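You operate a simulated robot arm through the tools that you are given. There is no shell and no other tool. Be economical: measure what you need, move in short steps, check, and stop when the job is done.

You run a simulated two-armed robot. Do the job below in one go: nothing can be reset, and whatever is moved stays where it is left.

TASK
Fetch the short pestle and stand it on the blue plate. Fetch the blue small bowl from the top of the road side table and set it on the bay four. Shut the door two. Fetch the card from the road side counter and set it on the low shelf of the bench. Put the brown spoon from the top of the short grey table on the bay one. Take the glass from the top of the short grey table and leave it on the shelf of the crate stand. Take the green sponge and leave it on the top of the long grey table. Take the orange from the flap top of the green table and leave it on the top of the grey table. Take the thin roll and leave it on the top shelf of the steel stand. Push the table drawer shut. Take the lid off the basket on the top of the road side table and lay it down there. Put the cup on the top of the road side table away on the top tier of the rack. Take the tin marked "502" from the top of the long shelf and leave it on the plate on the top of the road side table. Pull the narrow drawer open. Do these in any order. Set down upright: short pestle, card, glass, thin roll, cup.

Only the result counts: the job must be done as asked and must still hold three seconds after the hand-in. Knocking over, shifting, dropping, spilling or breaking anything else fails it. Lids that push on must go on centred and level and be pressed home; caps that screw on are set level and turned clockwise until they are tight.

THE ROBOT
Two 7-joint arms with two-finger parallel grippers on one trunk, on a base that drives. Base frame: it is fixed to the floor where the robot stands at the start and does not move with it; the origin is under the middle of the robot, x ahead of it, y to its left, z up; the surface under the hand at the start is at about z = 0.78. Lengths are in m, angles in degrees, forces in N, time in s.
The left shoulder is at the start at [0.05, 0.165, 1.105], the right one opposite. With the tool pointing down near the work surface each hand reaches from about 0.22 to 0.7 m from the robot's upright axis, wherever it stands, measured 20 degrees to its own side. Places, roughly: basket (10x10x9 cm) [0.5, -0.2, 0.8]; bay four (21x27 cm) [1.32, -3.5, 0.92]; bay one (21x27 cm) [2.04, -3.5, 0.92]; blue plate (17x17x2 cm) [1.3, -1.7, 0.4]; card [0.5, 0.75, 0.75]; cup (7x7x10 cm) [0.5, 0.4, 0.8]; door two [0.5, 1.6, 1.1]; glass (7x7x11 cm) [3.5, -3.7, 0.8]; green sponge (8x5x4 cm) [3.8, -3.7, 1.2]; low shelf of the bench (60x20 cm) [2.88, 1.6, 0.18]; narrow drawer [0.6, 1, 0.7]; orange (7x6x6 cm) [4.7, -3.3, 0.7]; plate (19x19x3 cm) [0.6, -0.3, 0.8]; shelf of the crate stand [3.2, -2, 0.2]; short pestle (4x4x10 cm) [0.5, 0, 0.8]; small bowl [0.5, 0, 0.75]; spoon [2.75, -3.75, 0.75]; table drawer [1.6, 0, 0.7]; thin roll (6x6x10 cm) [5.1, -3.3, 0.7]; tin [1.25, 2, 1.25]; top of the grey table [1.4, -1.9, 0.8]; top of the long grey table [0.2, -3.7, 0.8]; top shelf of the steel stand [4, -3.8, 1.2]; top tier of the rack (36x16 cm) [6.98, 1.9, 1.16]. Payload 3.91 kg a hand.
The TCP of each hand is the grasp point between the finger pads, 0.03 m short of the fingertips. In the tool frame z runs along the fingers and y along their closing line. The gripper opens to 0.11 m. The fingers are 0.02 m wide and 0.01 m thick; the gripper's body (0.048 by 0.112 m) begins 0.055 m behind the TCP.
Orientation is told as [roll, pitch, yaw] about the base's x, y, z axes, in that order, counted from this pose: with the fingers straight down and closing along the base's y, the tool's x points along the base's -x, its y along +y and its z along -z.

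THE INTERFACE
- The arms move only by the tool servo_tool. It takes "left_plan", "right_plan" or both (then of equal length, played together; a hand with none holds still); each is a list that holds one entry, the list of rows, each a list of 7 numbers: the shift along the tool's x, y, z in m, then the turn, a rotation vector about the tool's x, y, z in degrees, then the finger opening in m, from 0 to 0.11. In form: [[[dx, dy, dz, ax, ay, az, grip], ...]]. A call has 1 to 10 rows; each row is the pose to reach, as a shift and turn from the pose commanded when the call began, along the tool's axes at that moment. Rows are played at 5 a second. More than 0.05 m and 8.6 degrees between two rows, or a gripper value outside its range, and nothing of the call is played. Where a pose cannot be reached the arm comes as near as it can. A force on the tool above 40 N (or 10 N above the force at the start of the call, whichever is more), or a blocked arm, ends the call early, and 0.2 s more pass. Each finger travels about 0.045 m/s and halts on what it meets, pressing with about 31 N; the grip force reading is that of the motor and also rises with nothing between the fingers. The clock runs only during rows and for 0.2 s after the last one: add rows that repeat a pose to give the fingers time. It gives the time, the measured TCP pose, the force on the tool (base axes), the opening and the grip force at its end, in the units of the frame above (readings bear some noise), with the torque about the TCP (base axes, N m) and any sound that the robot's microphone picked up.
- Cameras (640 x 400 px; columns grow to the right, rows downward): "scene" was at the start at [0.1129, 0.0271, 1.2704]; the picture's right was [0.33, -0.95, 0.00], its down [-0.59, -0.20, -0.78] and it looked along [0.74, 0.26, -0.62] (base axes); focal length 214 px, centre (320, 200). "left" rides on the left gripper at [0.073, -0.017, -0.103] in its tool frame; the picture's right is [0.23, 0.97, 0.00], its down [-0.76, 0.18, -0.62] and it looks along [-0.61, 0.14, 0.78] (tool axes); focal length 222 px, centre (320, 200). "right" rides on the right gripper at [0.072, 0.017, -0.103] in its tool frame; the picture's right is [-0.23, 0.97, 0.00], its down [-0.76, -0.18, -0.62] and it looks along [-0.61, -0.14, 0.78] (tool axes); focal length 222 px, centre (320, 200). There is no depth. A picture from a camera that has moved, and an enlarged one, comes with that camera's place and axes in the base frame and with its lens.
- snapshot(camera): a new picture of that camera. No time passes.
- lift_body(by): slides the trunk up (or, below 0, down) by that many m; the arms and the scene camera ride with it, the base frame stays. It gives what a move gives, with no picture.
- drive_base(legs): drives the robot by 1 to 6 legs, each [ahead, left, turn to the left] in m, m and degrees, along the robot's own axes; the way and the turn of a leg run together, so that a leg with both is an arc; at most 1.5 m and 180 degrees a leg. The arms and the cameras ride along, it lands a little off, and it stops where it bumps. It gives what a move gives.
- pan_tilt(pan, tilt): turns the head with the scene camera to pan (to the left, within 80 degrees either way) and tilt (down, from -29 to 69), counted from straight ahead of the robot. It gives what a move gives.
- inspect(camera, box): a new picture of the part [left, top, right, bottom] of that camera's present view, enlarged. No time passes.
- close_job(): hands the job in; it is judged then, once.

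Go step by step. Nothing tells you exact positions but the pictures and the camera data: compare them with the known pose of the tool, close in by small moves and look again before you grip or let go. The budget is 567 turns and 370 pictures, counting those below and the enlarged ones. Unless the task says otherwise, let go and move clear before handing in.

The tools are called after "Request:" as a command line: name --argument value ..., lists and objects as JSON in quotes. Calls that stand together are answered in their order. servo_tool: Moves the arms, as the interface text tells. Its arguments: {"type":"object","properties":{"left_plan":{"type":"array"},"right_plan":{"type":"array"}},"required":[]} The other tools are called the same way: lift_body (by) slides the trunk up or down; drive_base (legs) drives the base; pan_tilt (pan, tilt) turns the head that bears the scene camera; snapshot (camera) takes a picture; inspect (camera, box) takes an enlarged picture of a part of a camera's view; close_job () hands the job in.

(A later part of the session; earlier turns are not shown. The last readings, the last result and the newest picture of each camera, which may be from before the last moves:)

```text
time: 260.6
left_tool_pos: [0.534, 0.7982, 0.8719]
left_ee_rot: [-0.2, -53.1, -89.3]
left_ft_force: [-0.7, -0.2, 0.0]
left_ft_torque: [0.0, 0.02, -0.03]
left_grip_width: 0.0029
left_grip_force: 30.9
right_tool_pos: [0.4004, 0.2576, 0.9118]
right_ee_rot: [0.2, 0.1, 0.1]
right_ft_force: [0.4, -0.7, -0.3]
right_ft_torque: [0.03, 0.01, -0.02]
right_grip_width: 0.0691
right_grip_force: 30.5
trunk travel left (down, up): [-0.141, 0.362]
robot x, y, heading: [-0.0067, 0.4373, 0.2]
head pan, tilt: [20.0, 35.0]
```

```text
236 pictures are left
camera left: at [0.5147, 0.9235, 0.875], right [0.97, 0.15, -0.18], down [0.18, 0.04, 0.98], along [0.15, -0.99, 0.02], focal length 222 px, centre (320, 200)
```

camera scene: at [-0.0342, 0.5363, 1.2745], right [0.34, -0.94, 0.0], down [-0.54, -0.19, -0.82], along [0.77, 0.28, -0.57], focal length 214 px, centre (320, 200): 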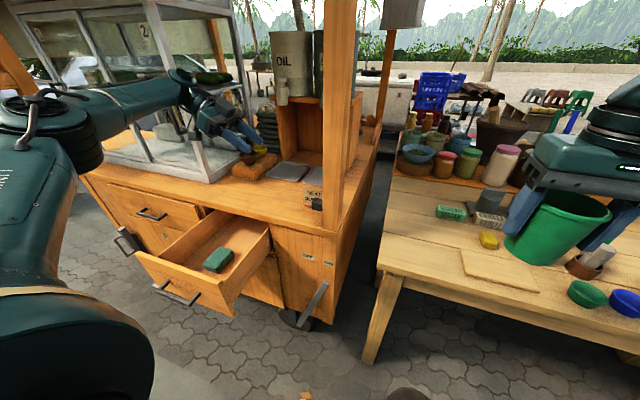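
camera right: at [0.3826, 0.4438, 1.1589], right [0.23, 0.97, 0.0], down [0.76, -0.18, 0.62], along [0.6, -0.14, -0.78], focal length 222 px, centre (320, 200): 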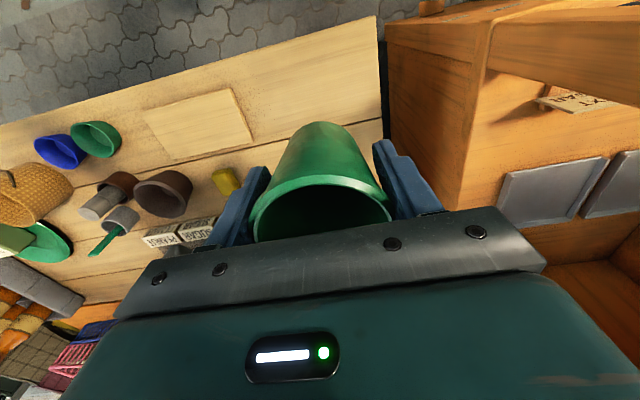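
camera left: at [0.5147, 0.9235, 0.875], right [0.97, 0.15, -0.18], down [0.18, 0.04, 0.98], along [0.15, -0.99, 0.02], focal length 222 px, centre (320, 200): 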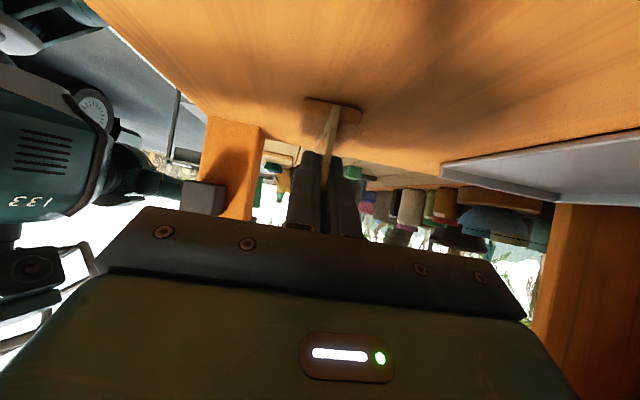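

Card gripped. Lift and back out.

Request:
lift_body --by 0.183

Request:
drive_base --legs '[[-0.35, 0, 0]]'

Request:
snapshot --camera "scene"

Request:
snapshot --camera "left"

```text
time: 262.7
left_tool_pos: [0.5329, 0.7976, 1.0548]
left_ee_rot: [-0.1, -53.2, -89.4]
left_ft_force: [0.2, -0.1, -0.2]
left_ft_torque: [0.01, 0.0, -0.02]
left_grip_width: 0.0027
left_grip_force: 31.1
right_tool_pos: [0.4001, 0.2572, 1.0942]
right_ee_rot: [0.3, 0.1, 0.1]
right_ft_force: [0.0, 1.3, -0.6]
right_ft_torque: [0.04, 0.01, -0.02]
right_grip_width: 0.0691
right_grip_force: 31.0
trunk travel left (down, up): [-0.324, 0.179]
robot x, y, heading: [-0.0037, 0.438, -0.3]
head pan, tilt: [20.0, 35.0]
```

```text
time: 264.9
left_tool_pos: [0.1806, 0.8004, 1.0553]
left_ee_rot: [0.0, -53.3, -89.2]
left_ft_force: [-1.3, 0.0, 0.8]
left_ft_torque: [0.01, 0.03, 0.02]
left_grip_width: 0.0028
left_grip_force: 30.7
right_tool_pos: [0.0499, 0.2576, 1.0955]
right_ee_rot: [0.3, 0.1, 0.4]
right_ft_force: [0.1, 0.5, -0.6]
right_ft_torque: [0.04, -0.01, -0.01]
right_grip_width: 0.069
right_grip_force: 31.0
trunk travel left (down, up): [-0.324, 0.179]
robot x, y, heading: [-0.3577, 0.434, 0.2]
head pan, tilt: [20.0, 35.0]
```

```text
235 pictures are left
camera scene: at [-0.243, 0.4652, 1.2746], right [0.35, -0.94, 0.0], down [-0.54, -0.2, -0.82], along [0.77, 0.28, -0.57], focal length 214 px, centre (320, 200)
```

scene: 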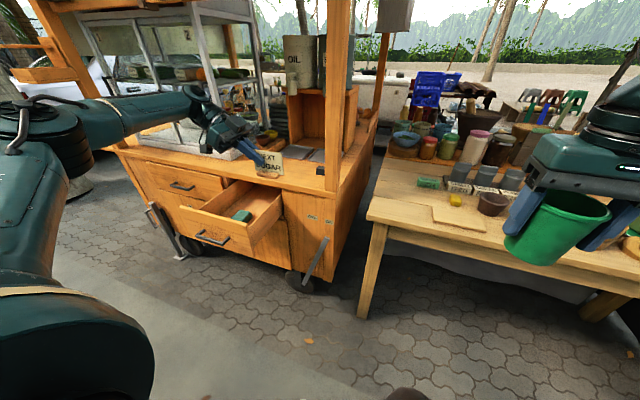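

```text
234 pictures are left
camera left: at [0.1612, 0.9248, 1.0581], right [0.97, 0.15, -0.18], down [0.18, 0.04, 0.98], along [0.16, -0.99, 0.02], focal length 222 px, centre (320, 200)
```

left: 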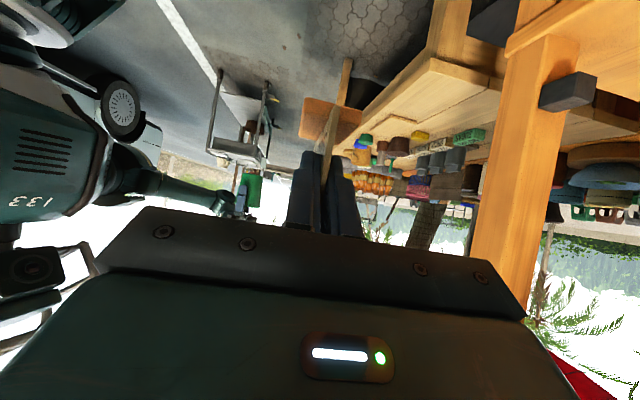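

Request:
drive_base --legs '[[-0.1, 0, 0], [0, 1.5, 0], [0, 1.2, 0], [1.5, 0, 0], [1.3, 0, 0]]'

Request:
pan_tilt --pan -45 --tilt 15

Request:
snapshot --camera "scene"

```text
time: 302.5
left_tool_pos: [2.8276, 3.5684, 1.0544]
left_ee_rot: [-0.1, -53.2, -88.4]
left_ft_force: [0.6, 0.2, -0.1]
left_ft_torque: [-0.03, -0.04, 0.01]
left_grip_width: 0.0027
left_grip_force: 30.8
right_tool_pos: [2.703, 3.0259, 1.0952]
right_ee_rot: [0.2, 0.1, 0.9]
right_ft_force: [-0.2, 0.7, -0.6]
right_ft_torque: [0.02, 0.03, -0.01]
right_grip_width: 0.0682
right_grip_force: 30.9
trunk travel left (down, up): [-0.324, 0.179]
robot x, y, heading: [2.2956, 3.1961, 0.8]
head pan, tilt: [20.0, 35.0]
```

```text
time: 303.9
left_tool_pos: [2.8286, 3.5683, 1.0541]
left_ee_rot: [-0.1, -53.1, -88.5]
left_ft_force: [0.8, 0.8, 0.0]
left_ft_torque: [0.01, 0.01, 0.02]
left_grip_width: 0.0026
left_grip_force: 30.9
right_tool_pos: [2.7005, 3.0254, 1.0951]
right_ee_rot: [0.3, 0.1, 0.9]
right_ft_force: [-1.2, 0.7, -1.0]
right_ft_torque: [-0.01, 0.04, 0.04]
right_grip_width: 0.0682
right_grip_force: 31.1
trunk travel left (down, up): [-0.324, 0.179]
robot x, y, heading: [2.2928, 3.1983, 1.0]
head pan, tilt: [-45.0, 15.0]
```

```text
233 pictures are left
camera scene: at [2.392, 3.1341, 1.3065], right [-0.7, -0.72, 0.0], down [-0.19, 0.18, -0.97], along [0.69, -0.67, -0.26], focal length 214 px, centre (320, 200)
```

scene: 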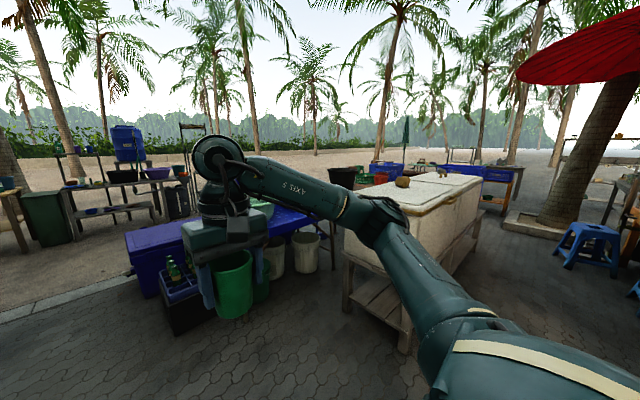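

Request:
inspect --camera "scene" --box '[330, 160, 530, 360]'

```text
2.00 times, centred on (430, 260) of scene
camera zoom: at [2.392, 3.1341, 1.3065], right [-0.7, -0.72, 0.0], down [-0.19, 0.18, -0.97], along [0.69, -0.67, -0.26], focal length 429 px, centre (100, 80)
```

zoom: 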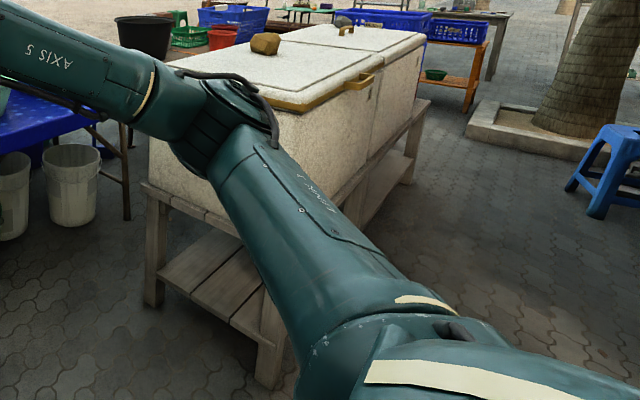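

The low shelf is the slatted shelf under the freezer bench; I go to its −x side and turn the left hand forward.

Request:
drive_base --legs '[[-0.4, 0, -1], [0, -1.5, 0]]'

Request:
servo_tool --left_plan '[[[0, 0, 0, -6.8, 0, -5.1, 0.0], [0, 0, 0, -13.6, 0, -10.2, 0.0], [0, 0, 0, -20.4, 0, -15.3, 0.0], [0, 0, 0, -27.2, 0, -20.4, 0.0], [0, 0, 0, -34, 0, -25.5, 0.0], [0, 0, 0, -40.8, 0, -30.6, 0.0], [0, 0, 0, -47.6, 0, -35.7, 0.0], [0, 0, 0, -54.4, 0, -40.8, 0.0], [0, 0, 0, -61.2, 0, -45.9, 0.0], [0, 0, 0, -68, 0, -51, 0.0]]]' --right_plan '[[[0.01, -0.01, 0, 0, 0, 0, 0.05], [0.02, -0.02, 0, 0, 0, 0, 0.05], [0.03, -0.03, 0, 0, 0, 0, 0.05], [0.04, -0.04, 0, 0, 0, 0, 0.05], [0.05, -0.05, 0, 0, 0, 0, 0.05], [0.06, -0.06, 0, 0, 0, 0, 0.05], [0.07, -0.07, 0, 0, 0, 0, 0.05], [0.08, -0.08, 0, 0, 0, 0, 0.05], [0.09, -0.09, 0, 0, 0, 0, 0.05], [0.1, -0.1, 0, 0, 0, 0, 0.05]]]'

Request:
pan_tilt --pan 0 --tilt 35

Request:
snapshot --camera "scene"

```text
time: 319.4
left_tool_pos: [2.433, 2.0504, 1.0546]
left_ee_rot: [-0.1, -53.2, -88.9]
left_ft_force: [-0.1, -0.2, -0.7]
left_ft_torque: [0.01, 0.0, 0.0]
left_grip_width: 0.0029
left_grip_force: 31.3
right_tool_pos: [2.3025, 1.5082, 1.0956]
right_ee_rot: [0.2, 0.0, 0.5]
right_ft_force: [0.2, 0.0, -0.2]
right_ft_torque: [0.06, 0.01, 0.0]
right_grip_width: 0.0681
right_grip_force: 30.7
trunk travel left (down, up): [-0.324, 0.179]
robot x, y, heading: [1.8946, 1.6853, 0.0]
head pan, tilt: [-45.0, 15.0]
```

```text
time: 321.6
left_tool_pos: [2.4331, 2.049, 1.0546]
left_ee_rot: [0.2, -53.1, -4.2]
left_ft_force: [-0.4, -0.3, -1.0]
left_ft_torque: [0.0, 0.01, 0.04]
left_grip_width: 0.0027
left_grip_force: 31.2
right_tool_pos: [2.2042, 1.4075, 1.0943]
right_ee_rot: [0.2, 0.2, 0.3]
right_ft_force: [-0.9, 0.9, -1.6]
right_ft_torque: [0.01, 0.01, -0.03]
right_grip_width: 0.0681
right_grip_force: 31.2
trunk travel left (down, up): [-0.324, 0.179]
robot x, y, heading: [1.8965, 1.6871, 0.4]
head pan, tilt: [-45.0, 15.0]
```

```text
time: 322.7
left_tool_pos: [2.4327, 2.0489, 1.0546]
left_ee_rot: [-0.1, -53.0, -4.1]
left_ft_force: [-0.4, 0.1, 0.5]
left_ft_torque: [-0.04, 0.0, 0.0]
left_grip_width: 0.0027
left_grip_force: 30.6
right_tool_pos: [2.2033, 1.4068, 1.0954]
right_ee_rot: [0.2, 0.1, 0.4]
right_ft_force: [0.1, -0.5, -0.5]
right_ft_torque: [0.02, -0.01, 0.0]
right_grip_width: 0.068
right_grip_force: 31.5
trunk travel left (down, up): [-0.324, 0.179]
robot x, y, heading: [1.8924, 1.6857, 0.0]
head pan, tilt: [0.0, 35.0]
```

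```text
231 pictures are left
camera scene: at [2.0149, 1.6852, 1.2746], right [0.01, -1.0, 0.0], down [-0.57, 0.0, -0.82], along [0.82, 0.0, -0.57], focal length 214 px, centre (320, 200)
```

scene: 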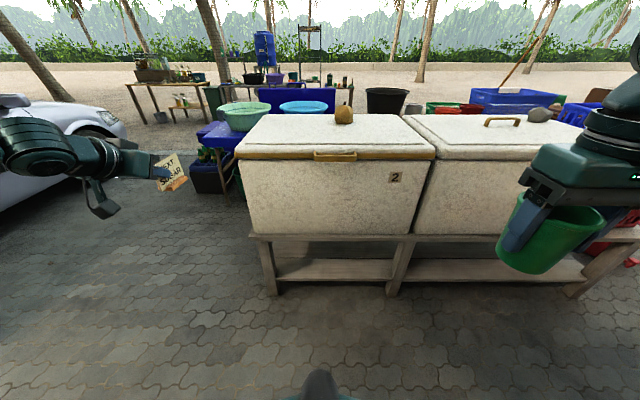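

Request:
drive_base --legs '[[0, -0.235, 0], [0.15, 0, 0]]'

Request:
lift_body --by -0.3

Request:
servo_tool --left_plan '[[[0.03, -0.02, 0.02, 0, 0, 0, 0.0], [0.06, -0.04, 0.04, 0, 0, 0, 0.0], [0.09, -0.06, 0.06, 0, 0, 0, 0.0], [0.12, -0.08, 0.08, 0, 0, 0, 0.0], [0.15, -0.1, 0.1, 0, 0, 0, 0.0], [0.18, -0.12, 0.12, 0, 0, 0, 0.0], [0.21, -0.14, 0.14, 0, 0, 0, 0.0], [0.24, -0.16, 0.16, 0, 0, 0, 0.0]]]'

Request:
snapshot --camera "scene"

```text
time: 326.3
left_tool_pos: [2.5827, 1.8191, 1.0544]
left_ee_rot: [0.0, -53.1, -3.8]
left_ft_force: [-0.5, 0.9, -0.5]
left_ft_torque: [-0.01, 0.0, 0.01]
left_grip_width: 0.0025
left_grip_force: 30.6
right_tool_pos: [2.3557, 1.1744, 1.094]
right_ee_rot: [0.1, 0.1, 0.7]
right_ft_force: [-0.2, 0.0, -1.2]
right_ft_torque: [0.05, 0.02, 0.02]
right_grip_width: 0.0681
right_grip_force: 30.9
trunk travel left (down, up): [-0.324, 0.179]
robot x, y, heading: [2.0459, 1.4517, 0.5]
head pan, tilt: [0.0, 35.0]
```

```text
time: 329.3
left_tool_pos: [2.5827, 1.819, 0.7551]
left_ee_rot: [-0.1, -53.0, -3.8]
left_ft_force: [0.1, 0.2, -0.6]
left_ft_torque: [0.0, 0.0, 0.0]
left_grip_width: 0.0025
left_grip_force: 31.7
right_tool_pos: [2.355, 1.1759, 0.7956]
right_ee_rot: [0.1, 0.1, 0.6]
right_ft_force: [-0.1, 0.3, -0.7]
right_ft_torque: [0.0, 0.01, 0.01]
right_grip_width: 0.068
right_grip_force: 30.9
trunk travel left (down, up): [-0.024, 0.479]
robot x, y, heading: [2.0459, 1.45, 0.7]
head pan, tilt: [0.0, 35.0]
```

```text
time: 331.1
left_tool_pos: [2.5525, 1.6931, 0.5221]
left_ee_rot: [0.0, -53.0, -3.9]
left_ft_force: [0.3, 0.1, -1.0]
left_ft_torque: [-0.03, 0.02, -0.03]
left_grip_width: 0.0029
left_grip_force: 31.5
left hand out of reach, approached as far as the arm can: row 7, 8
right_tool_pos: [2.3557, 1.176, 0.7943]
right_ee_rot: [0.2, 0.1, 0.6]
right_ft_force: [-0.6, 0.3, -1.4]
right_ft_torque: [0.01, 0.03, -0.04]
right_grip_width: 0.0681
right_grip_force: 31.0
trunk travel left (down, up): [-0.024, 0.479]
robot x, y, heading: [2.0458, 1.4545, 0.4]
head pan, tilt: [0.0, 35.0]
```

```text
230 pictures are left
camera scene: at [2.1656, 1.4532, 0.9745], right [0.01, -1.0, 0.0], down [-0.57, -0.01, -0.82], along [0.82, 0.01, -0.57], focal length 214 px, centre (320, 200)
```

scene: 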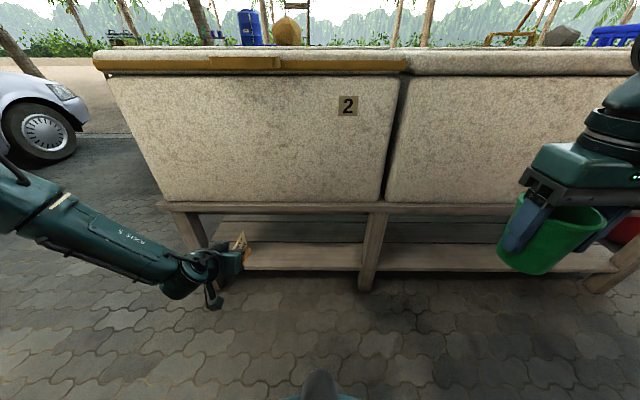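

Request:
servo_tool --left_plan '[[[0, 0, 0.04, 0, 0, 0, 0.0], [0.0, 0, 0.08, 0, 0, 0, 0.0], [0.02, 0, 0.11, 0, 0, 0, 0.0], [0.04, 0, 0.13, 0, 0, 0, 0.0], [0.06, 0, 0.15, 0, 0, 0, 0.0]]]'

```text
time: 332.3
left_tool_pos: [2.591, 1.7275, 0.5172]
left_ee_rot: [-0.1, -53.1, -3.8]
left_ft_force: [0.1, 0.6, -0.4]
left_ft_torque: [-0.02, 0.02, 0.0]
left_grip_width: 0.0028
left_grip_force: 30.8
left hand out of reach, approached as far as the arm can: row 1, 2, 3, 4, 5
right_tool_pos: [2.3552, 1.1755, 0.7948]
right_ee_rot: [0.3, 0.1, 0.6]
right_ft_force: [-0.2, -1.3, -0.4]
right_ft_torque: [0.0, 0.03, -0.04]
right_grip_width: 0.068
right_grip_force: 31.0
trunk travel left (down, up): [-0.024, 0.479]
robot x, y, heading: [2.0466, 1.4545, 0.7]
head pan, tilt: [0.0, 35.0]
```

Request:
servo_tool --left_plan '[[[0.0, 0.04, 0.0, 0, 0, 0, 0.0], [0.0, 0.08, 0.0, 0, 0, 0, 0.0], [0.02, 0.11, 0.03, 0, 0, 0, 0.0], [0.04, 0.13, 0.05, 0, 0, 0, 0.0], [0.06, 0.14, 0.07, 0, 0, 0, 0.0], [0.08, 0.14, 0.1, 0, 0, 0, 0.0], [0.1, 0.14, 0.13, 0, 0, 0, 0.0]]]'

Request:
snapshot --camera "scene"

```text
time: 333.9
left_tool_pos: [2.5887, 1.8615, 0.4907]
left_ee_rot: [0.0, -53.2, -3.8]
left_ft_force: [-0.4, -0.1, 0.1]
left_ft_torque: [0.01, 0.02, 0.01]
left_grip_width: 0.0031
left_grip_force: 31.0
left hand out of reach, approached as far as the arm can: row 3, 4, 5, 6, 7
right_tool_pos: [2.3549, 1.1764, 0.7949]
right_ee_rot: [0.2, 0.0, 0.6]
right_ft_force: [0.7, -0.5, -1.1]
right_ft_torque: [0.01, 0.0, 0.01]
right_grip_width: 0.0678
right_grip_force: 30.7
trunk travel left (down, up): [-0.024, 0.479]
robot x, y, heading: [2.0445, 1.4533, 0.2]
head pan, tilt: [0.0, 35.0]
```

```text
229 pictures are left
camera scene: at [2.1656, 1.4532, 0.9745], right [0.01, -1.0, 0.0], down [-0.57, -0.01, -0.82], along [0.82, 0.01, -0.57], focal length 214 px, centre (320, 200)
```

scene: 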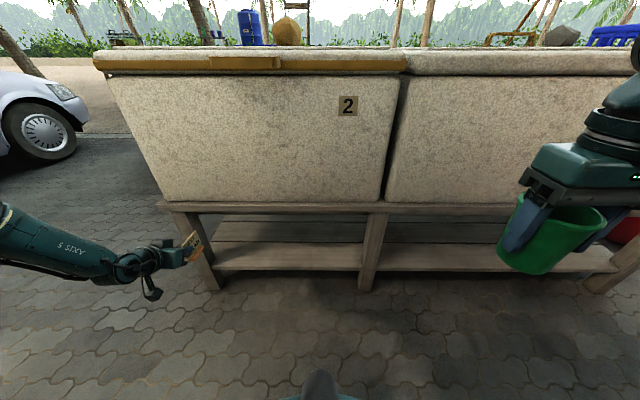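

Request:
drive_base --legs '[[-0.2, 0, 0]]'

Request:
servo_tool --left_plan '[[[-0.02, -0.02, 0.03, 0, 0, 0, 0.0], [-0.04, -0.04, 0.06, 0, 0, 0, 0.0], [-0.05, -0.06, 0.1, 0, 0, 0, 0.0], [-0.05, -0.08, 0.14, 0, 0, 0, 0.0], [-0.04, -0.09, 0.18, 0, 0, 0, 0.0], [-0.02, -0.1, 0.21, 0, 0, 0, 0.0], [0.01, -0.1, 0.23, 0, 0, 0, 0.0], [0.04, -0.1, 0.25, 0, 0, 0, 0.0], [0.07, -0.1, 0.27, 0, 0, 0, 0.0]]]'

```text
time: 335.5
left_tool_pos: [2.4126, 1.8604, 0.4928]
left_ee_rot: [-0.1, -53.1, -3.7]
left_ft_force: [0.6, -0.2, 0.6]
left_ft_torque: [0.0, -0.02, 0.01]
left_grip_width: 0.0024
left_grip_force: 31.0
right_tool_pos: [2.1777, 1.1728, 0.795]
right_ee_rot: [0.3, 0.1, 0.7]
right_ft_force: [-0.3, 0.6, -0.5]
right_ft_torque: [-0.01, 0.0, 0.01]
right_grip_width: 0.0681
right_grip_force: 31.3
trunk travel left (down, up): [-0.024, 0.479]
robot x, y, heading: [1.8682, 1.4511, 0.8]
head pan, tilt: [0.0, 35.0]
stopped in leg 1: the robot was blocked; the commanded pose is now the measured one
```

```text
time: 337.5
left_tool_pos: [2.4571, 1.7877, 0.5179]
left_ee_rot: [0.0, -53.1, -3.8]
left_ft_force: [-0.9, 0.9, -1.1]
left_ft_torque: [0.01, 0.04, 0.02]
left_grip_width: 0.0031
left_grip_force: 31.2
left hand out of reach, approached as far as the arm can: row 1, 2, 3, 4, 5, 6, 7, 8, 9
right_tool_pos: [2.179, 1.1738, 0.7948]
right_ee_rot: [0.1, 0.2, 0.7]
right_ft_force: [-0.2, -1.0, -1.0]
right_ft_torque: [0.0, 0.0, 0.01]
right_grip_width: 0.0682
right_grip_force: 31.0
trunk travel left (down, up): [-0.024, 0.479]
robot x, y, heading: [1.8715, 1.4553, 0.7]
head pan, tilt: [0.0, 35.0]
```

Probably the left arm is in an awkward configuration; I raise the trunk and reset it via a tool-down pose.

Request:
lift_body --by 0.3

Request:
servo_tool --left_plan '[[[-0.02, 0, -0.01, 0, 8, 0, 0.0], [-0.05, 0.01, -0.03, 0, 16, 0, 0.0], [-0.08, 0.02, -0.05, 0, 24, 0, 0.0], [-0.11, 0.03, -0.08, 0, 32, 0, 0.0], [-0.14, 0.04, -0.11, 0, 40, 0, 0.0], [-0.17, 0.05, -0.14, 0, 48, 0, 0.0], [-0.19, 0.06, -0.16, 0, 53, 0, 0.0], [-0.2, 0.06, -0.17, 0, 53, 0, 0.0]]]'

Request:
snapshot --camera "scene"

```text
time: 340.5
left_tool_pos: [2.4583, 1.7889, 0.818]
left_ee_rot: [0.0, -53.1, -3.8]
left_ft_force: [0.1, 0.0, 0.1]
left_ft_torque: [-0.03, -0.01, 0.0]
left_grip_width: 0.0027
left_grip_force: 31.0
right_tool_pos: [2.1778, 1.1735, 1.0948]
right_ee_rot: [0.2, 0.1, 0.8]
right_ft_force: [0.1, -0.6, 0.6]
right_ft_torque: [0.01, 0.02, -0.01]
right_grip_width: 0.0679
right_grip_force: 30.9
trunk travel left (down, up): [-0.324, 0.179]
robot x, y, heading: [1.8692, 1.4505, 0.5]
head pan, tilt: [0.0, 35.0]
```

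```text
time: 342.3
left_tool_pos: [2.4473, 1.8498, 1.081]
left_ee_rot: [-0.1, -0.1, -3.8]
left_ft_force: [-0.2, -0.5, -0.6]
left_ft_torque: [-0.02, -0.01, 0.02]
left_grip_width: 0.0027
left_grip_force: 30.9
left hand out of reach, approached as far as the arm can: row 2
right_tool_pos: [2.1776, 1.1725, 1.0956]
right_ee_rot: [0.2, 0.1, 0.7]
right_ft_force: [-0.5, -0.1, -0.3]
right_ft_torque: [-0.02, 0.05, -0.01]
right_grip_width: 0.0681
right_grip_force: 31.2
trunk travel left (down, up): [-0.324, 0.179]
robot x, y, heading: [1.869, 1.4517, 0.4]
head pan, tilt: [0.0, 35.0]
```

```text
228 pictures are left
camera scene: at [1.9884, 1.4514, 1.2746], right [0.01, -1.0, 0.0], down [-0.57, -0.01, -0.82], along [0.82, 0.01, -0.57], focal length 214 px, centre (320, 200)
```

scene: 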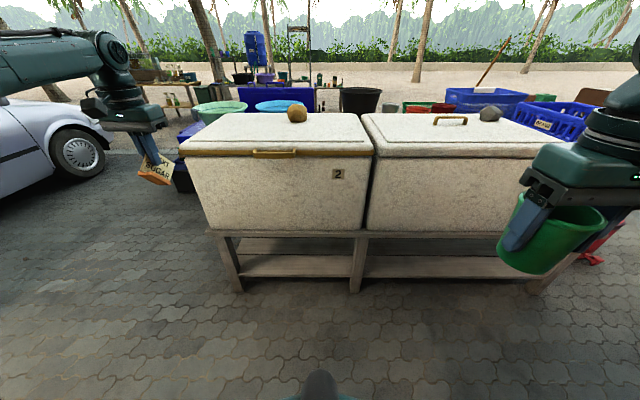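

Request:
servo_tool --left_plan '[[[0.0, -0.015, 0.043, 0, 0, 0, 0.0], [0.0, -0.03, 0.086, 0, 0, 0, 0.0], [0.0, -0.045, 0.129, 0, 0, 0, 0.0], [0.0, -0.06, 0.172, 0, 0, 0, 0.0], [0.0, -0.075, 0.215, 0, 0, 0, 0.0], [0.0, -0.09, 0.258, 0, 0, 0, 0.0], [0.0, -0.105, 0.301, 0, 0, 0, 0.0], [0.0, -0.12, 0.344, 0, 0, 0, 0.0], [0.0, -0.135, 0.387, 0, 0, 0, 0.0], [0.0, -0.15, 0.43, 0, 0, 0, 0.0]]]'

Request:
servo_tool --left_plan '[[[0, 0, 0, 0, -7, 0, 0.0], [0, 0, 0, 0, -14, 0, 0.0], [0, 0, 0, 0, -21, 0, 0.0], [0, 0, 0, 0, -28, 0, 0.0], [0, 0, 0, 0, -35, 0, 0.0], [0, 0, 0, 0, -42, 0, 0.0], [0, 0, 0, 0, -48, 0, 0.0], [0, 0, 0, 0, -53, 0, 0.0]]]'

Request:
snapshot --camera "scene"

```text
time: 344.5
left_tool_pos: [2.3449, 1.7498, 0.7834]
left_ee_rot: [0.0, -0.2, -3.7]
left_ft_force: [0.7, 0.3, -0.2]
left_ft_torque: [0.0, 0.02, -0.02]
left_grip_width: 0.0027
left_grip_force: 31.2
left hand out of reach, approached as far as the arm can: row 5, 6, 7, 8, 9, 10
right_tool_pos: [2.1781, 1.1751, 1.0951]
right_ee_rot: [0.2, 0.1, 0.7]
right_ft_force: [0.6, -0.5, -0.9]
right_ft_torque: [0.05, 0.03, -0.01]
right_grip_width: 0.0681
right_grip_force: 30.9
trunk travel left (down, up): [-0.324, 0.179]
robot x, y, heading: [1.868, 1.4528, 0.3]
head pan, tilt: [0.0, 35.0]
```

```text
time: 346.3
left_tool_pos: [2.3426, 1.7526, 0.7909]
left_ee_rot: [-0.1, -53.2, -3.8]
left_ft_force: [0.1, -0.4, 0.0]
left_ft_torque: [0.0, 0.02, 0.0]
left_grip_width: 0.003
left_grip_force: 30.9
left hand out of reach, approached as far as the arm can: row 8
right_tool_pos: [2.1774, 1.1738, 1.0955]
right_ee_rot: [0.2, 0.0, 0.6]
right_ft_force: [0.4, 0.0, 0.0]
right_ft_torque: [-0.05, 0.02, 0.0]
right_grip_width: 0.068
right_grip_force: 31.3
trunk travel left (down, up): [-0.324, 0.179]
robot x, y, heading: [1.8716, 1.4514, 0.5]
head pan, tilt: [0.0, 35.0]
```

```text
227 pictures are left
camera scene: at [1.9883, 1.4519, 1.2746], right [0.01, -1.0, 0.0], down [-0.57, -0.01, -0.82], along [0.82, 0.01, -0.57], focal length 214 px, centre (320, 200)
```

scene: 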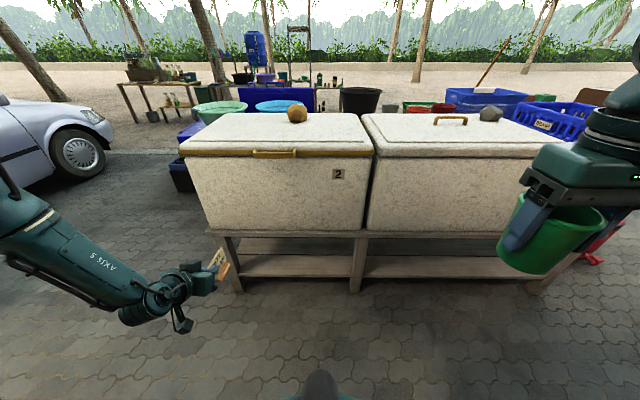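

The arm's reach is about 0.65 m from the shoulder, so for the low shelf I need to be closer with a steeper, straight arm. I test that posture and tuck the cup arm sideways.

Request:
servo_tool --left_plan '[[[0.03, -0.01, 0.012, 0, 3, 0, 0.0], [0.06, -0.02, 0.025, 0, 6, 0, 0.0], [0.09, -0.03, 0.037, 0, 9, 0, 0.0], [0.12, -0.04, 0.05, 0, 12, 0, 0.0], [0.15, -0.05, 0.062, 0, 15, 0, 0.0], [0.18, -0.05, 0.075, 0, 18, 0, 0.0], [0.198, -0.05, 0.086, 0, 18, 0, 0.0]]]' --right_plan '[[[0.03, -0.025, 0, 0, 0, 0, 0.05], [0.06, -0.05, 0, 0, 0, 0, 0.05], [0.09, -0.075, 0, 0, 0, 0, 0.05], [0.12, -0.1, 0, 0, 0, 0, 0.05], [0.145, -0.125, 0, 0, 0, 0, 0.05], [0.17, -0.15, 0, 0, 0, 0, 0.05], [0.19, -0.17, 0, 0, 0, 0, 0.05]]]'

Request:
snapshot --camera "scene"

```text
time: 347.9
left_tool_pos: [2.2779, 1.7525, 0.7478]
left_ee_rot: [0.0, -35.2, -3.8]
left_ft_force: [-0.9, 0.3, 0.1]
left_ft_torque: [-0.02, -0.02, -0.01]
left_grip_width: 0.0029
left_grip_force: 31.3
left hand out of reach, approached as far as the arm can: row 1, 2, 3, 4, 5, 6, 7
right_tool_pos: [2.0617, 1.15, 1.0775]
right_ee_rot: [0.2, 0.2, 0.6]
right_ft_force: [-0.2, 0.2, -0.1]
right_ft_torque: [-0.01, -0.01, -0.01]
right_grip_width: 0.0679
right_grip_force: 30.8
right hand out of reach, approached as far as the arm can: row 3, 4, 5, 6, 7
trunk travel left (down, up): [-0.324, 0.179]
robot x, y, heading: [1.8692, 1.4508, 0.6]
head pan, tilt: [0.0, 35.0]
```

```text
226 pictures are left
camera scene: at [1.9884, 1.4516, 1.2746], right [0.01, -1.0, 0.0], down [-0.57, -0.01, -0.82], along [0.82, 0.01, -0.57], focal length 214 px, centre (320, 200)
```

scene: 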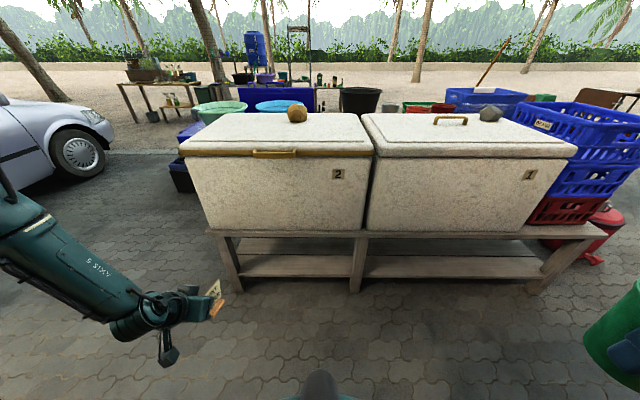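

Request:
servo_tool --left_plan '[[[0, 0, 0, -4.6, 0, -6.6, 0.0], [0, 0, 0, -9.2, 0, -13.2, 0.0], [0, 0, 0, -13.8, 0, -19.7, 0.0], [0.02, 0, 0.03, -13.8, 0, -19.7, 0.0], [0.04, 0, 0.06, -13.8, 0, -19.7, 0.0], [0.06, 0, 0.09, -13.8, 0, -19.7, 0.0], [0.08, 0, 0.12, -13.8, 0, -19.7, 0.0], [0.1, 0, 0.15, -13.8, 0, -19.7, 0.0]]]'

Request:
snapshot --camera "scene"

```text
time: 349.7
left_tool_pos: [2.2719, 1.7973, 0.7486]
left_ee_rot: [0.0, -35.1, 20.3]
left_ft_force: [0.8, 0.5, -0.5]
left_ft_torque: [0.04, 0.01, -0.03]
left_grip_width: 0.0028
left_grip_force: 31.0
left hand out of reach, approached as far as the arm can: row 1, 2, 3, 4, 5, 6, 7, 8
right_tool_pos: [2.0614, 1.1489, 1.078]
right_ee_rot: [0.2, 0.1, 0.8]
right_ft_force: [-0.1, -0.7, -0.6]
right_ft_torque: [-0.01, -0.04, 0.01]
right_grip_width: 0.0682
right_grip_force: 31.2
trunk travel left (down, up): [-0.324, 0.179]
robot x, y, heading: [1.869, 1.4462, 0.8]
head pan, tilt: [0.0, 35.0]
```

```text
225 pictures are left
camera scene: at [1.9885, 1.4516, 1.2746], right [0.01, -1.0, 0.0], down [-0.57, -0.01, -0.82], along [0.82, 0.01, -0.57], focal length 214 px, centre (320, 200)
```

scene: 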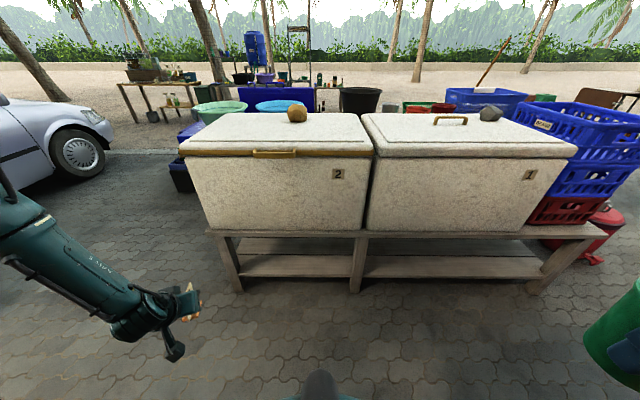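

Request:
pan_tilt --pan 60 --tilt 40

Request:
snapshot --camera "scene"

```text
time: 351.0
left_tool_pos: [2.2719, 1.7961, 0.7493]
left_ee_rot: [-0.1, -35.1, 20.3]
left_ft_force: [-0.1, 0.2, -0.1]
left_ft_torque: [0.0, -0.03, -0.04]
left_grip_width: 0.0027
left_grip_force: 31.3
right_tool_pos: [2.0621, 1.15, 1.0783]
right_ee_rot: [0.2, 0.1, 0.7]
right_ft_force: [0.5, -1.4, -0.8]
right_ft_torque: [0.03, 0.08, 0.02]
right_grip_width: 0.0681
right_grip_force: 30.7
trunk travel left (down, up): [-0.324, 0.179]
robot x, y, heading: [1.867, 1.4527, 0.5]
head pan, tilt: [60.0, 40.0]
```

```text
224 pictures are left
camera scene: at [1.9422, 1.5246, 1.267], right [0.87, -0.49, 0.0], down [-0.32, -0.56, -0.77], along [0.38, 0.67, -0.64], focal length 214 px, centre (320, 200)
```

scene: 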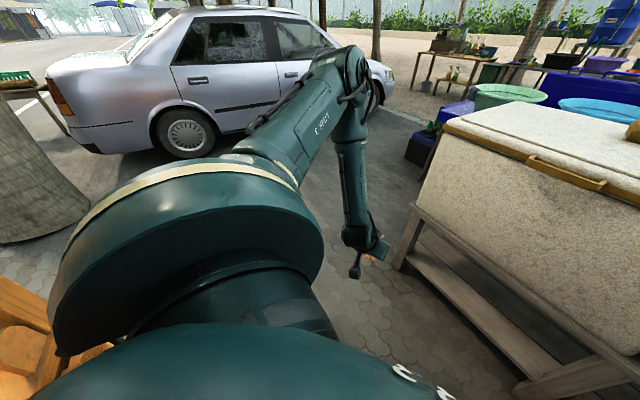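

The forearm is vertical; going lower needs more radius. I try moving along the tool axis (outward and down).

Request:
servo_tool --left_plan '[[[0, 0.0, 0.04, 0, 0, 0, 0.0], [0.0, 0.0, 0.08, 0, 0, 0, 0.0], [0.0, 0.0, 0.12, 0, 0, 0, 0.0], [0.0, 0.0, 0.16, 0, 0, 0, 0.0], [0.0, 0.0, 0.2, 0, 0, 0, 0.0], [0.0, 0.0, 0.24, 0, 0, 0, 0.0]]]'

Request:
snapshot --camera "scene"

```text
time: 352.4
left_tool_pos: [2.3382, 1.856, 0.7438]
left_ee_rot: [-0.1, -35.1, 20.3]
left_ft_force: [-0.1, -0.2, 0.5]
left_ft_torque: [0.0, -0.02, 0.01]
left_grip_width: 0.0029
left_grip_force: 31.2
left hand out of reach, approached as far as the arm can: row 1, 2, 3, 4, 5, 6
right_tool_pos: [2.0612, 1.1503, 1.0771]
right_ee_rot: [0.2, 0.1, 0.7]
right_ft_force: [-0.8, -0.3, -0.3]
right_ft_torque: [0.01, 0.02, 0.0]
right_grip_width: 0.0678
right_grip_force: 31.3
trunk travel left (down, up): [-0.324, 0.179]
robot x, y, heading: [1.8709, 1.4482, 0.6]
head pan, tilt: [60.0, 40.0]
```

```text
223 pictures are left
camera scene: at [1.9422, 1.5246, 1.267], right [0.87, -0.49, 0.0], down [-0.32, -0.56, -0.77], along [0.38, 0.67, -0.64], focal length 214 px, centre (320, 200)
```

scene: 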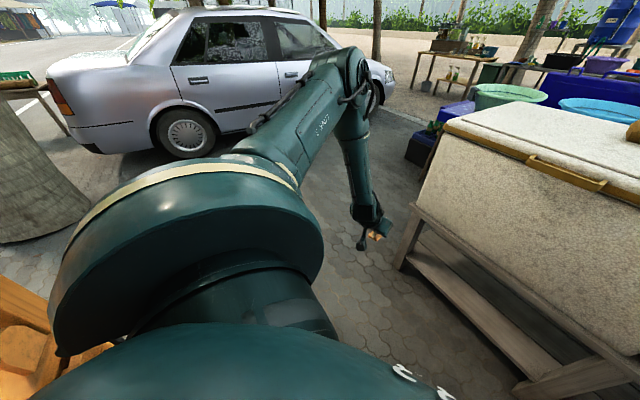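

Request:
servo_tool --left_plan '[[[0, 0.0, 0.0, 0, 7, 0, 0.0], [0.0, 0.0, 0.0, 0, 14, 0, 0.0], [0.0, 0.0, 0.0, 0, 21, 0, 0.0], [0.0, 0.0, 0.0, 0, 28, 0, 0.0], [0.0, 0.0, 0.0, 0, 35, 0, 0.0], [-0.02, 0.0, 0.03, 0, 35, 0, 0.0], [-0.04, 0.0, 0.06, 0, 35, 0, 0.0], [-0.06, 0.0, 0.09, 0, 35, 0, 0.0], [-0.08, 0.0, 0.12, 0, 35, 0, 0.0]]]'

Request:
snapshot --camera "scene"

```text
time: 354.4
left_tool_pos: [2.372, 1.8875, 0.7886]
left_ee_rot: [-0.1, -0.1, 20.3]
left_ft_force: [-0.3, -0.4, -0.4]
left_ft_torque: [-0.01, 0.02, -0.03]
left_grip_width: 0.0029
left_grip_force: 31.5
left hand out of reach, approached as far as the arm can: row 3, 5, 6, 7, 8, 9
right_tool_pos: [2.0613, 1.1501, 1.0773]
right_ee_rot: [0.2, 0.1, 0.8]
right_ft_force: [0.3, 0.0, -1.1]
right_ft_torque: [0.02, 0.03, -0.02]
right_grip_width: 0.0682
right_grip_force: 31.0
trunk travel left (down, up): [-0.324, 0.179]
robot x, y, heading: [1.8687, 1.4486, 0.6]
head pan, tilt: [60.0, 40.0]
```

```text
222 pictures are left
camera scene: at [1.9422, 1.5246, 1.267], right [0.87, -0.49, 0.0], down [-0.32, -0.56, -0.77], along [0.38, 0.67, -0.64], focal length 214 px, centre (320, 200)
```

scene: 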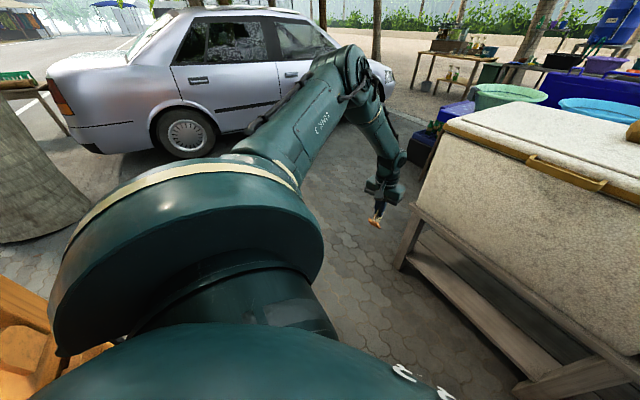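

I probe whether the arm reaches lower on the robot's left side.

Request:
servo_tool --left_plan '[[[0.02, 0.0, -0.04, 0, 0, -8, 0.0], [0.05, 0.0, -0.07, 0, 0, -16, 0.0], [0.08, 0.02, -0.1, 0, 0, -24, 0.0], [0.11, 0.04, -0.12, 0, 0, -32, 0.0], [0.14, 0.06, -0.14, 0, 0, -40, 0.0], [0.17, 0.08, -0.15, 0, 0, -48, 0.0], [0.2, 0.1, -0.15, 0, 0, -56, 0.0]]]'

Request:
servo_tool --left_plan '[[[0, 0.0, 0.04, 0, 0, 0, 0.0], [0.0, 0.0, 0.08, 0, 0, 0, 0.0], [0.0, 0.0, 0.12, 0, 0, 0, 0.0], [0.0, 0.0, 0.16, 0, 0, 0, 0.0], [0.0, 0.0, 0.2, 0, 0, 0, 0.0], [0.0, 0.0, 0.24, 0, 0, 0, 0.0], [0.0, 0.0, 0.28, 0, 0, 0, 0.0], [0.0, 0.0, 0.32, 0, 0, 0, 0.0]]]'

Request:
snapshot --camera "scene"

```text
time: 356.0
left_tool_pos: [2.1491, 1.9112, 0.9353]
left_ee_rot: [-0.2, 0.0, 76.5]
left_ft_force: [-1.0, 0.2, -0.2]
left_ft_torque: [-0.02, -0.04, 0.0]
left_grip_width: 0.0026
left_grip_force: 31.2
right_tool_pos: [2.0623, 1.1487, 1.077]
right_ee_rot: [0.2, 0.1, 0.6]
right_ft_force: [0.9, 0.2, -0.2]
right_ft_torque: [0.0, -0.03, 0.0]
right_grip_width: 0.0681
right_grip_force: 31.1
trunk travel left (down, up): [-0.324, 0.179]
robot x, y, heading: [1.8681, 1.4506, 0.4]
head pan, tilt: [60.0, 40.0]
```

```text
time: 357.8
left_tool_pos: [2.1493, 1.9117, 0.6145]
left_ee_rot: [-0.1, 0.0, 76.3]
left_ft_force: [-0.3, -0.5, -0.1]
left_ft_torque: [-0.01, 0.01, -0.02]
left_grip_width: 0.0027
left_grip_force: 31.3
right_tool_pos: [2.0627, 1.1505, 1.0778]
right_ee_rot: [0.2, 0.0, 0.7]
right_ft_force: [-0.1, 1.3, -0.6]
right_ft_torque: [-0.02, 0.04, 0.04]
right_grip_width: 0.0676
right_grip_force: 31.8
trunk travel left (down, up): [-0.324, 0.179]
robot x, y, heading: [1.8678, 1.4506, 0.9]
head pan, tilt: [60.0, 40.0]
```

```text
221 pictures are left
camera scene: at [1.9422, 1.5248, 1.267], right [0.87, -0.49, 0.0], down [-0.32, -0.56, -0.77], along [0.38, 0.67, -0.64], focal length 214 px, centre (320, 200)
```

scene: 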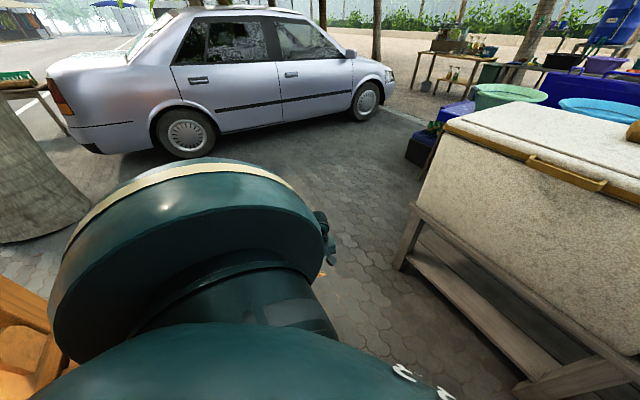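

The left side reaches much lower (z 0.61 here without limit). I probe the needed outward tilt of 53° and lower still.

Request:
servo_tool --left_plan '[[[0, 0.0, 0.0, 0, -7, 0, 0.0], [0.0, 0.0, 0.0, 0, -14, 0, 0.0], [0.0, 0.0, 0.0, 0, -21, 0, 0.0], [0.0, 0.0, 0.0, 0, -28, 0, 0.0], [0.0, 0.0, 0.0, 0, -35, 0, 0.0], [0.0, 0.0, 0.0, 0, -42, 0, 0.0], [0.0, 0.0, 0.0, 0, -49, 0, 0.0], [0.0, 0.0, 0.0, 0, -53, 0, 0.0]]]'

Request:
servo_tool --left_plan '[[[0.03, 0.0, 0.02, 0, 0, 0, 0.0], [0.06, 0.0, 0.04, 0, 0, 0, 0.0], [0.08, 0.0, 0.07, 0, 0, 0, 0.0], [0.1, 0.0, 0.1, 0, 0, 0, 0.0]]]'

```text
time: 359.6
left_tool_pos: [2.1499, 1.9126, 0.6159]
left_ee_rot: [-0.3, -53.2, 76.5]
left_ft_force: [1.0, -0.2, -0.7]
left_ft_torque: [0.01, -0.01, 0.0]
left_grip_width: 0.0027
left_grip_force: 30.9
right_tool_pos: [2.0616, 1.1493, 1.0774]
right_ee_rot: [0.2, 0.1, 0.8]
right_ft_force: [-0.9, -0.1, -0.8]
right_ft_torque: [0.0, -0.02, 0.0]
right_grip_width: 0.0681
right_grip_force: 30.7
trunk travel left (down, up): [-0.324, 0.179]
robot x, y, heading: [1.87, 1.4507, 0.5]
head pan, tilt: [60.0, 40.0]
```

```text
time: 360.6
left_tool_pos: [2.1557, 1.9305, 0.4756]
left_ee_rot: [-0.3, -53.1, 76.6]
left_ft_force: [0.1, -0.1, -0.1]
left_ft_torque: [0.0, 0.02, -0.02]
left_grip_width: 0.0026
left_grip_force: 30.8
right_tool_pos: [2.0621, 1.1495, 1.0777]
right_ee_rot: [0.2, 0.1, 0.7]
right_ft_force: [-0.6, -0.1, -1.3]
right_ft_torque: [0.02, 0.03, 0.01]
right_grip_width: 0.0679
right_grip_force: 30.9
trunk travel left (down, up): [-0.324, 0.179]
robot x, y, heading: [1.8671, 1.4498, 0.6]
head pan, tilt: [60.0, 40.0]
```

Works (z 0.48 at nominal trunk, so ~0.2 with the trunk down). I turn the robot so the bench is on its left.

Request:
drive_base --legs '[[0.18, 0, 0], [0, 0, -90.6], [-0.457, 0, 0], [0, 0.12, 0]]'

Request:
pan_tilt --pan 75 --tilt 40

Request:
snapshot --camera "scene"

Request:
pan_tilt --pan -60 --tilt 25

Request:
snapshot --camera "scene"

```text
time: 368.4
left_tool_pos: [2.523, 1.6138, 0.4791]
left_ee_rot: [-0.2, -53.3, -14.3]
left_ft_force: [-0.5, 0.2, -0.5]
left_ft_torque: [0.01, -0.01, 0.0]
left_grip_width: 0.0029
left_grip_force: 30.9
right_tool_pos: [1.739, 1.7187, 1.0745]
right_ee_rot: [0.0, 0.3, -90.0]
right_ft_force: [0.0, -0.7, -0.2]
right_ft_torque: [0.0, 0.01, 0.01]
right_grip_width: 0.0679
right_grip_force: 31.0
trunk travel left (down, up): [-0.324, 0.179]
robot x, y, heading: [2.0457, 1.9074, -90.2]
head pan, tilt: [60.0, 40.0]
stopped in leg 3: the robot was blocked; the commanded pose is now the measured one
```

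```text
time: 369.2
left_tool_pos: [2.5246, 1.6138, 0.4795]
left_ee_rot: [-0.1, -53.5, -14.3]
left_ft_force: [-0.3, 0.4, -0.6]
left_ft_torque: [0.0, 0.0, -0.01]
left_grip_width: 0.0027
left_grip_force: 30.8
right_tool_pos: [1.7396, 1.7189, 1.076]
right_ee_rot: [0.2, 0.2, -90.0]
right_ft_force: [-0.2, -0.4, -0.8]
right_ft_torque: [0.01, 0.02, -0.04]
right_grip_width: 0.068
right_grip_force: 31.2
trunk travel left (down, up): [-0.324, 0.179]
robot x, y, heading: [2.05, 1.9064, -90.3]
head pan, tilt: [75.0, 40.0]
```

```text
220 pictures are left
camera scene: at [2.1268, 1.855, 1.2678], right [-0.26, -0.96, 0.0], down [-0.62, 0.17, -0.77], along [0.74, -0.2, -0.64], focal length 214 px, centre (320, 200)
```

scene: 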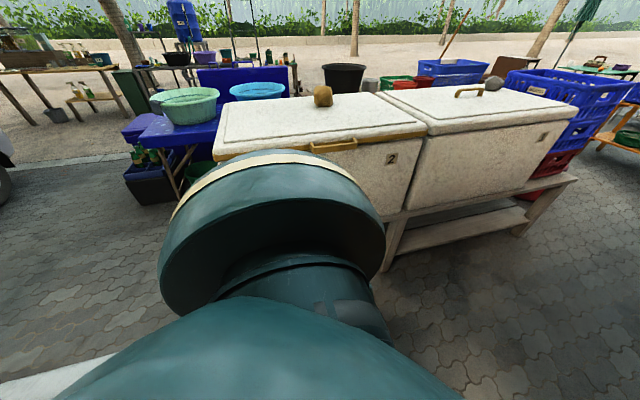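

```text
time: 371.3
left_tool_pos: [2.5248, 1.6135, 0.4791]
left_ee_rot: [-0.1, -53.4, -14.4]
left_ft_force: [0.4, -0.3, -0.4]
left_ft_torque: [-0.02, 0.06, 0.03]
left_grip_width: 0.0026
left_grip_force: 30.1
right_tool_pos: [1.7401, 1.7196, 1.0758]
right_ee_rot: [0.1, 0.1, -90.0]
right_ft_force: [0.3, 0.3, -0.3]
right_ft_torque: [0.01, 0.05, -0.01]
right_grip_width: 0.068
right_grip_force: 31.4
trunk travel left (down, up): [-0.324, 0.179]
robot x, y, heading: [2.0516, 1.9113, -90.3]
head pan, tilt: [-60.0, 25.0]
```

```text
219 pictures are left
camera scene: at [1.9648, 1.8315, 1.2898], right [-0.5, 0.87, 0.0], down [0.37, 0.21, -0.9], along [-0.78, -0.45, -0.43], focal length 214 px, centre (320, 200)
```

scene: 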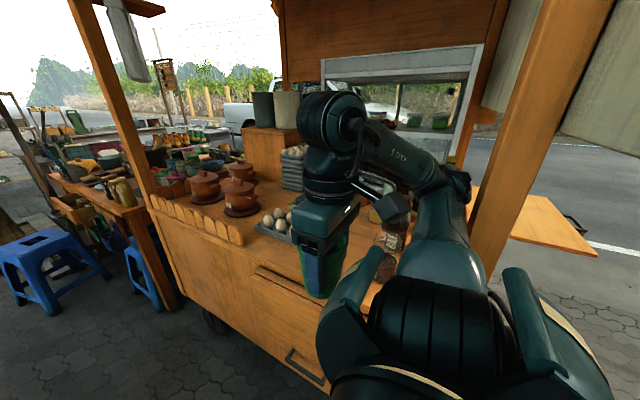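

I'm close to the cart's back with the right side; move left (+x) toward the bench.

Request:
drive_base --legs '[[0, 0.14, 0]]'

Request:
pan_tilt --pan 55 --tilt 55

Request:
snapshot --camera "scene"

Request:
snapshot --camera "left"

```text
time: 372.1
left_tool_pos: [2.5247, 1.6135, 0.479]
left_ee_rot: [-0.2, -53.4, -14.3]
left_ft_force: [0.1, 0.0, -1.1]
left_ft_torque: [-0.01, -0.01, 0.05]
left_grip_width: 0.0028
left_grip_force: 30.7
right_tool_pos: [1.7408, 1.7198, 1.0737]
right_ee_rot: [-0.3, 0.2, -89.8]
right_ft_force: [-0.2, -0.6, -0.1]
right_ft_torque: [0.03, 0.03, 0.02]
right_grip_width: 0.0678
right_grip_force: 30.9
trunk travel left (down, up): [-0.324, 0.179]
robot x, y, heading: [2.0494, 1.9101, -89.9]
head pan, tilt: [-60.0, 25.0]
stopped in leg 1: the robot was blocked; the commanded pose is now the measured one
```

```text
time: 374.0
left_tool_pos: [2.5262, 1.6137, 0.4795]
left_ee_rot: [-0.1, -53.5, -14.4]
left_ft_force: [0.3, 0.2, -0.7]
left_ft_torque: [0.02, -0.05, 0.0]
left_grip_width: 0.0028
left_grip_force: 31.3
right_tool_pos: [1.7406, 1.7201, 1.0752]
right_ee_rot: [-0.1, 0.2, -89.9]
right_ft_force: [0.1, -0.4, -0.9]
right_ft_torque: [0.01, 0.03, -0.04]
right_grip_width: 0.068
right_grip_force: 31.2
trunk travel left (down, up): [-0.324, 0.179]
robot x, y, heading: [2.0476, 1.9082, -90.2]
head pan, tilt: [55.0, 55.0]
```

```text
218 pictures are left
camera scene: at [2.1036, 1.8358, 1.2467], right [-0.58, -0.82, -0.01], down [-0.66, 0.47, -0.58], along [0.48, -0.33, -0.81], focal length 214 px, centre (320, 200)
```

scene: 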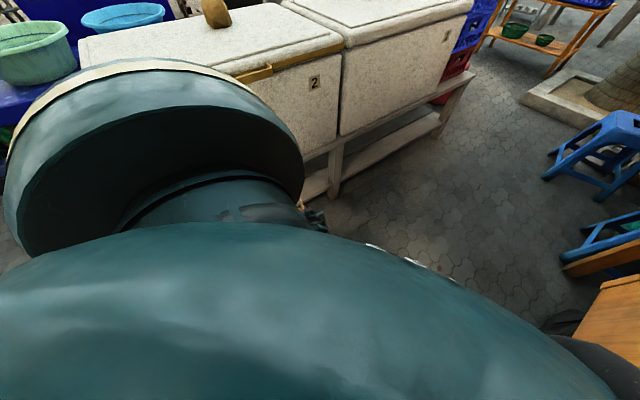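

```text
217 pictures are left
camera left: at [2.3987, 1.6286, 0.483], right [0.11, 0.98, -0.18], down [0.0, 0.19, 0.98], along [0.99, -0.11, 0.02], focal length 222 px, centre (320, 200)
```

left: 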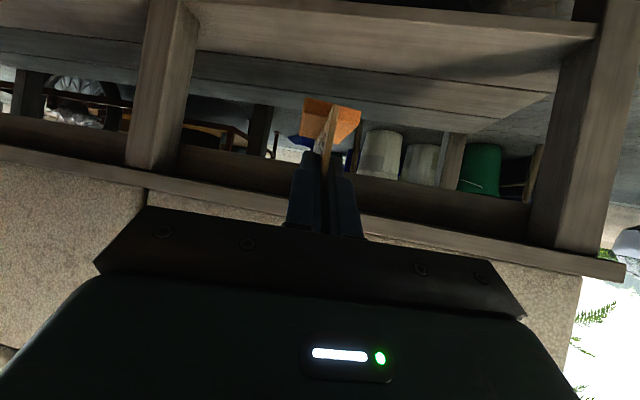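

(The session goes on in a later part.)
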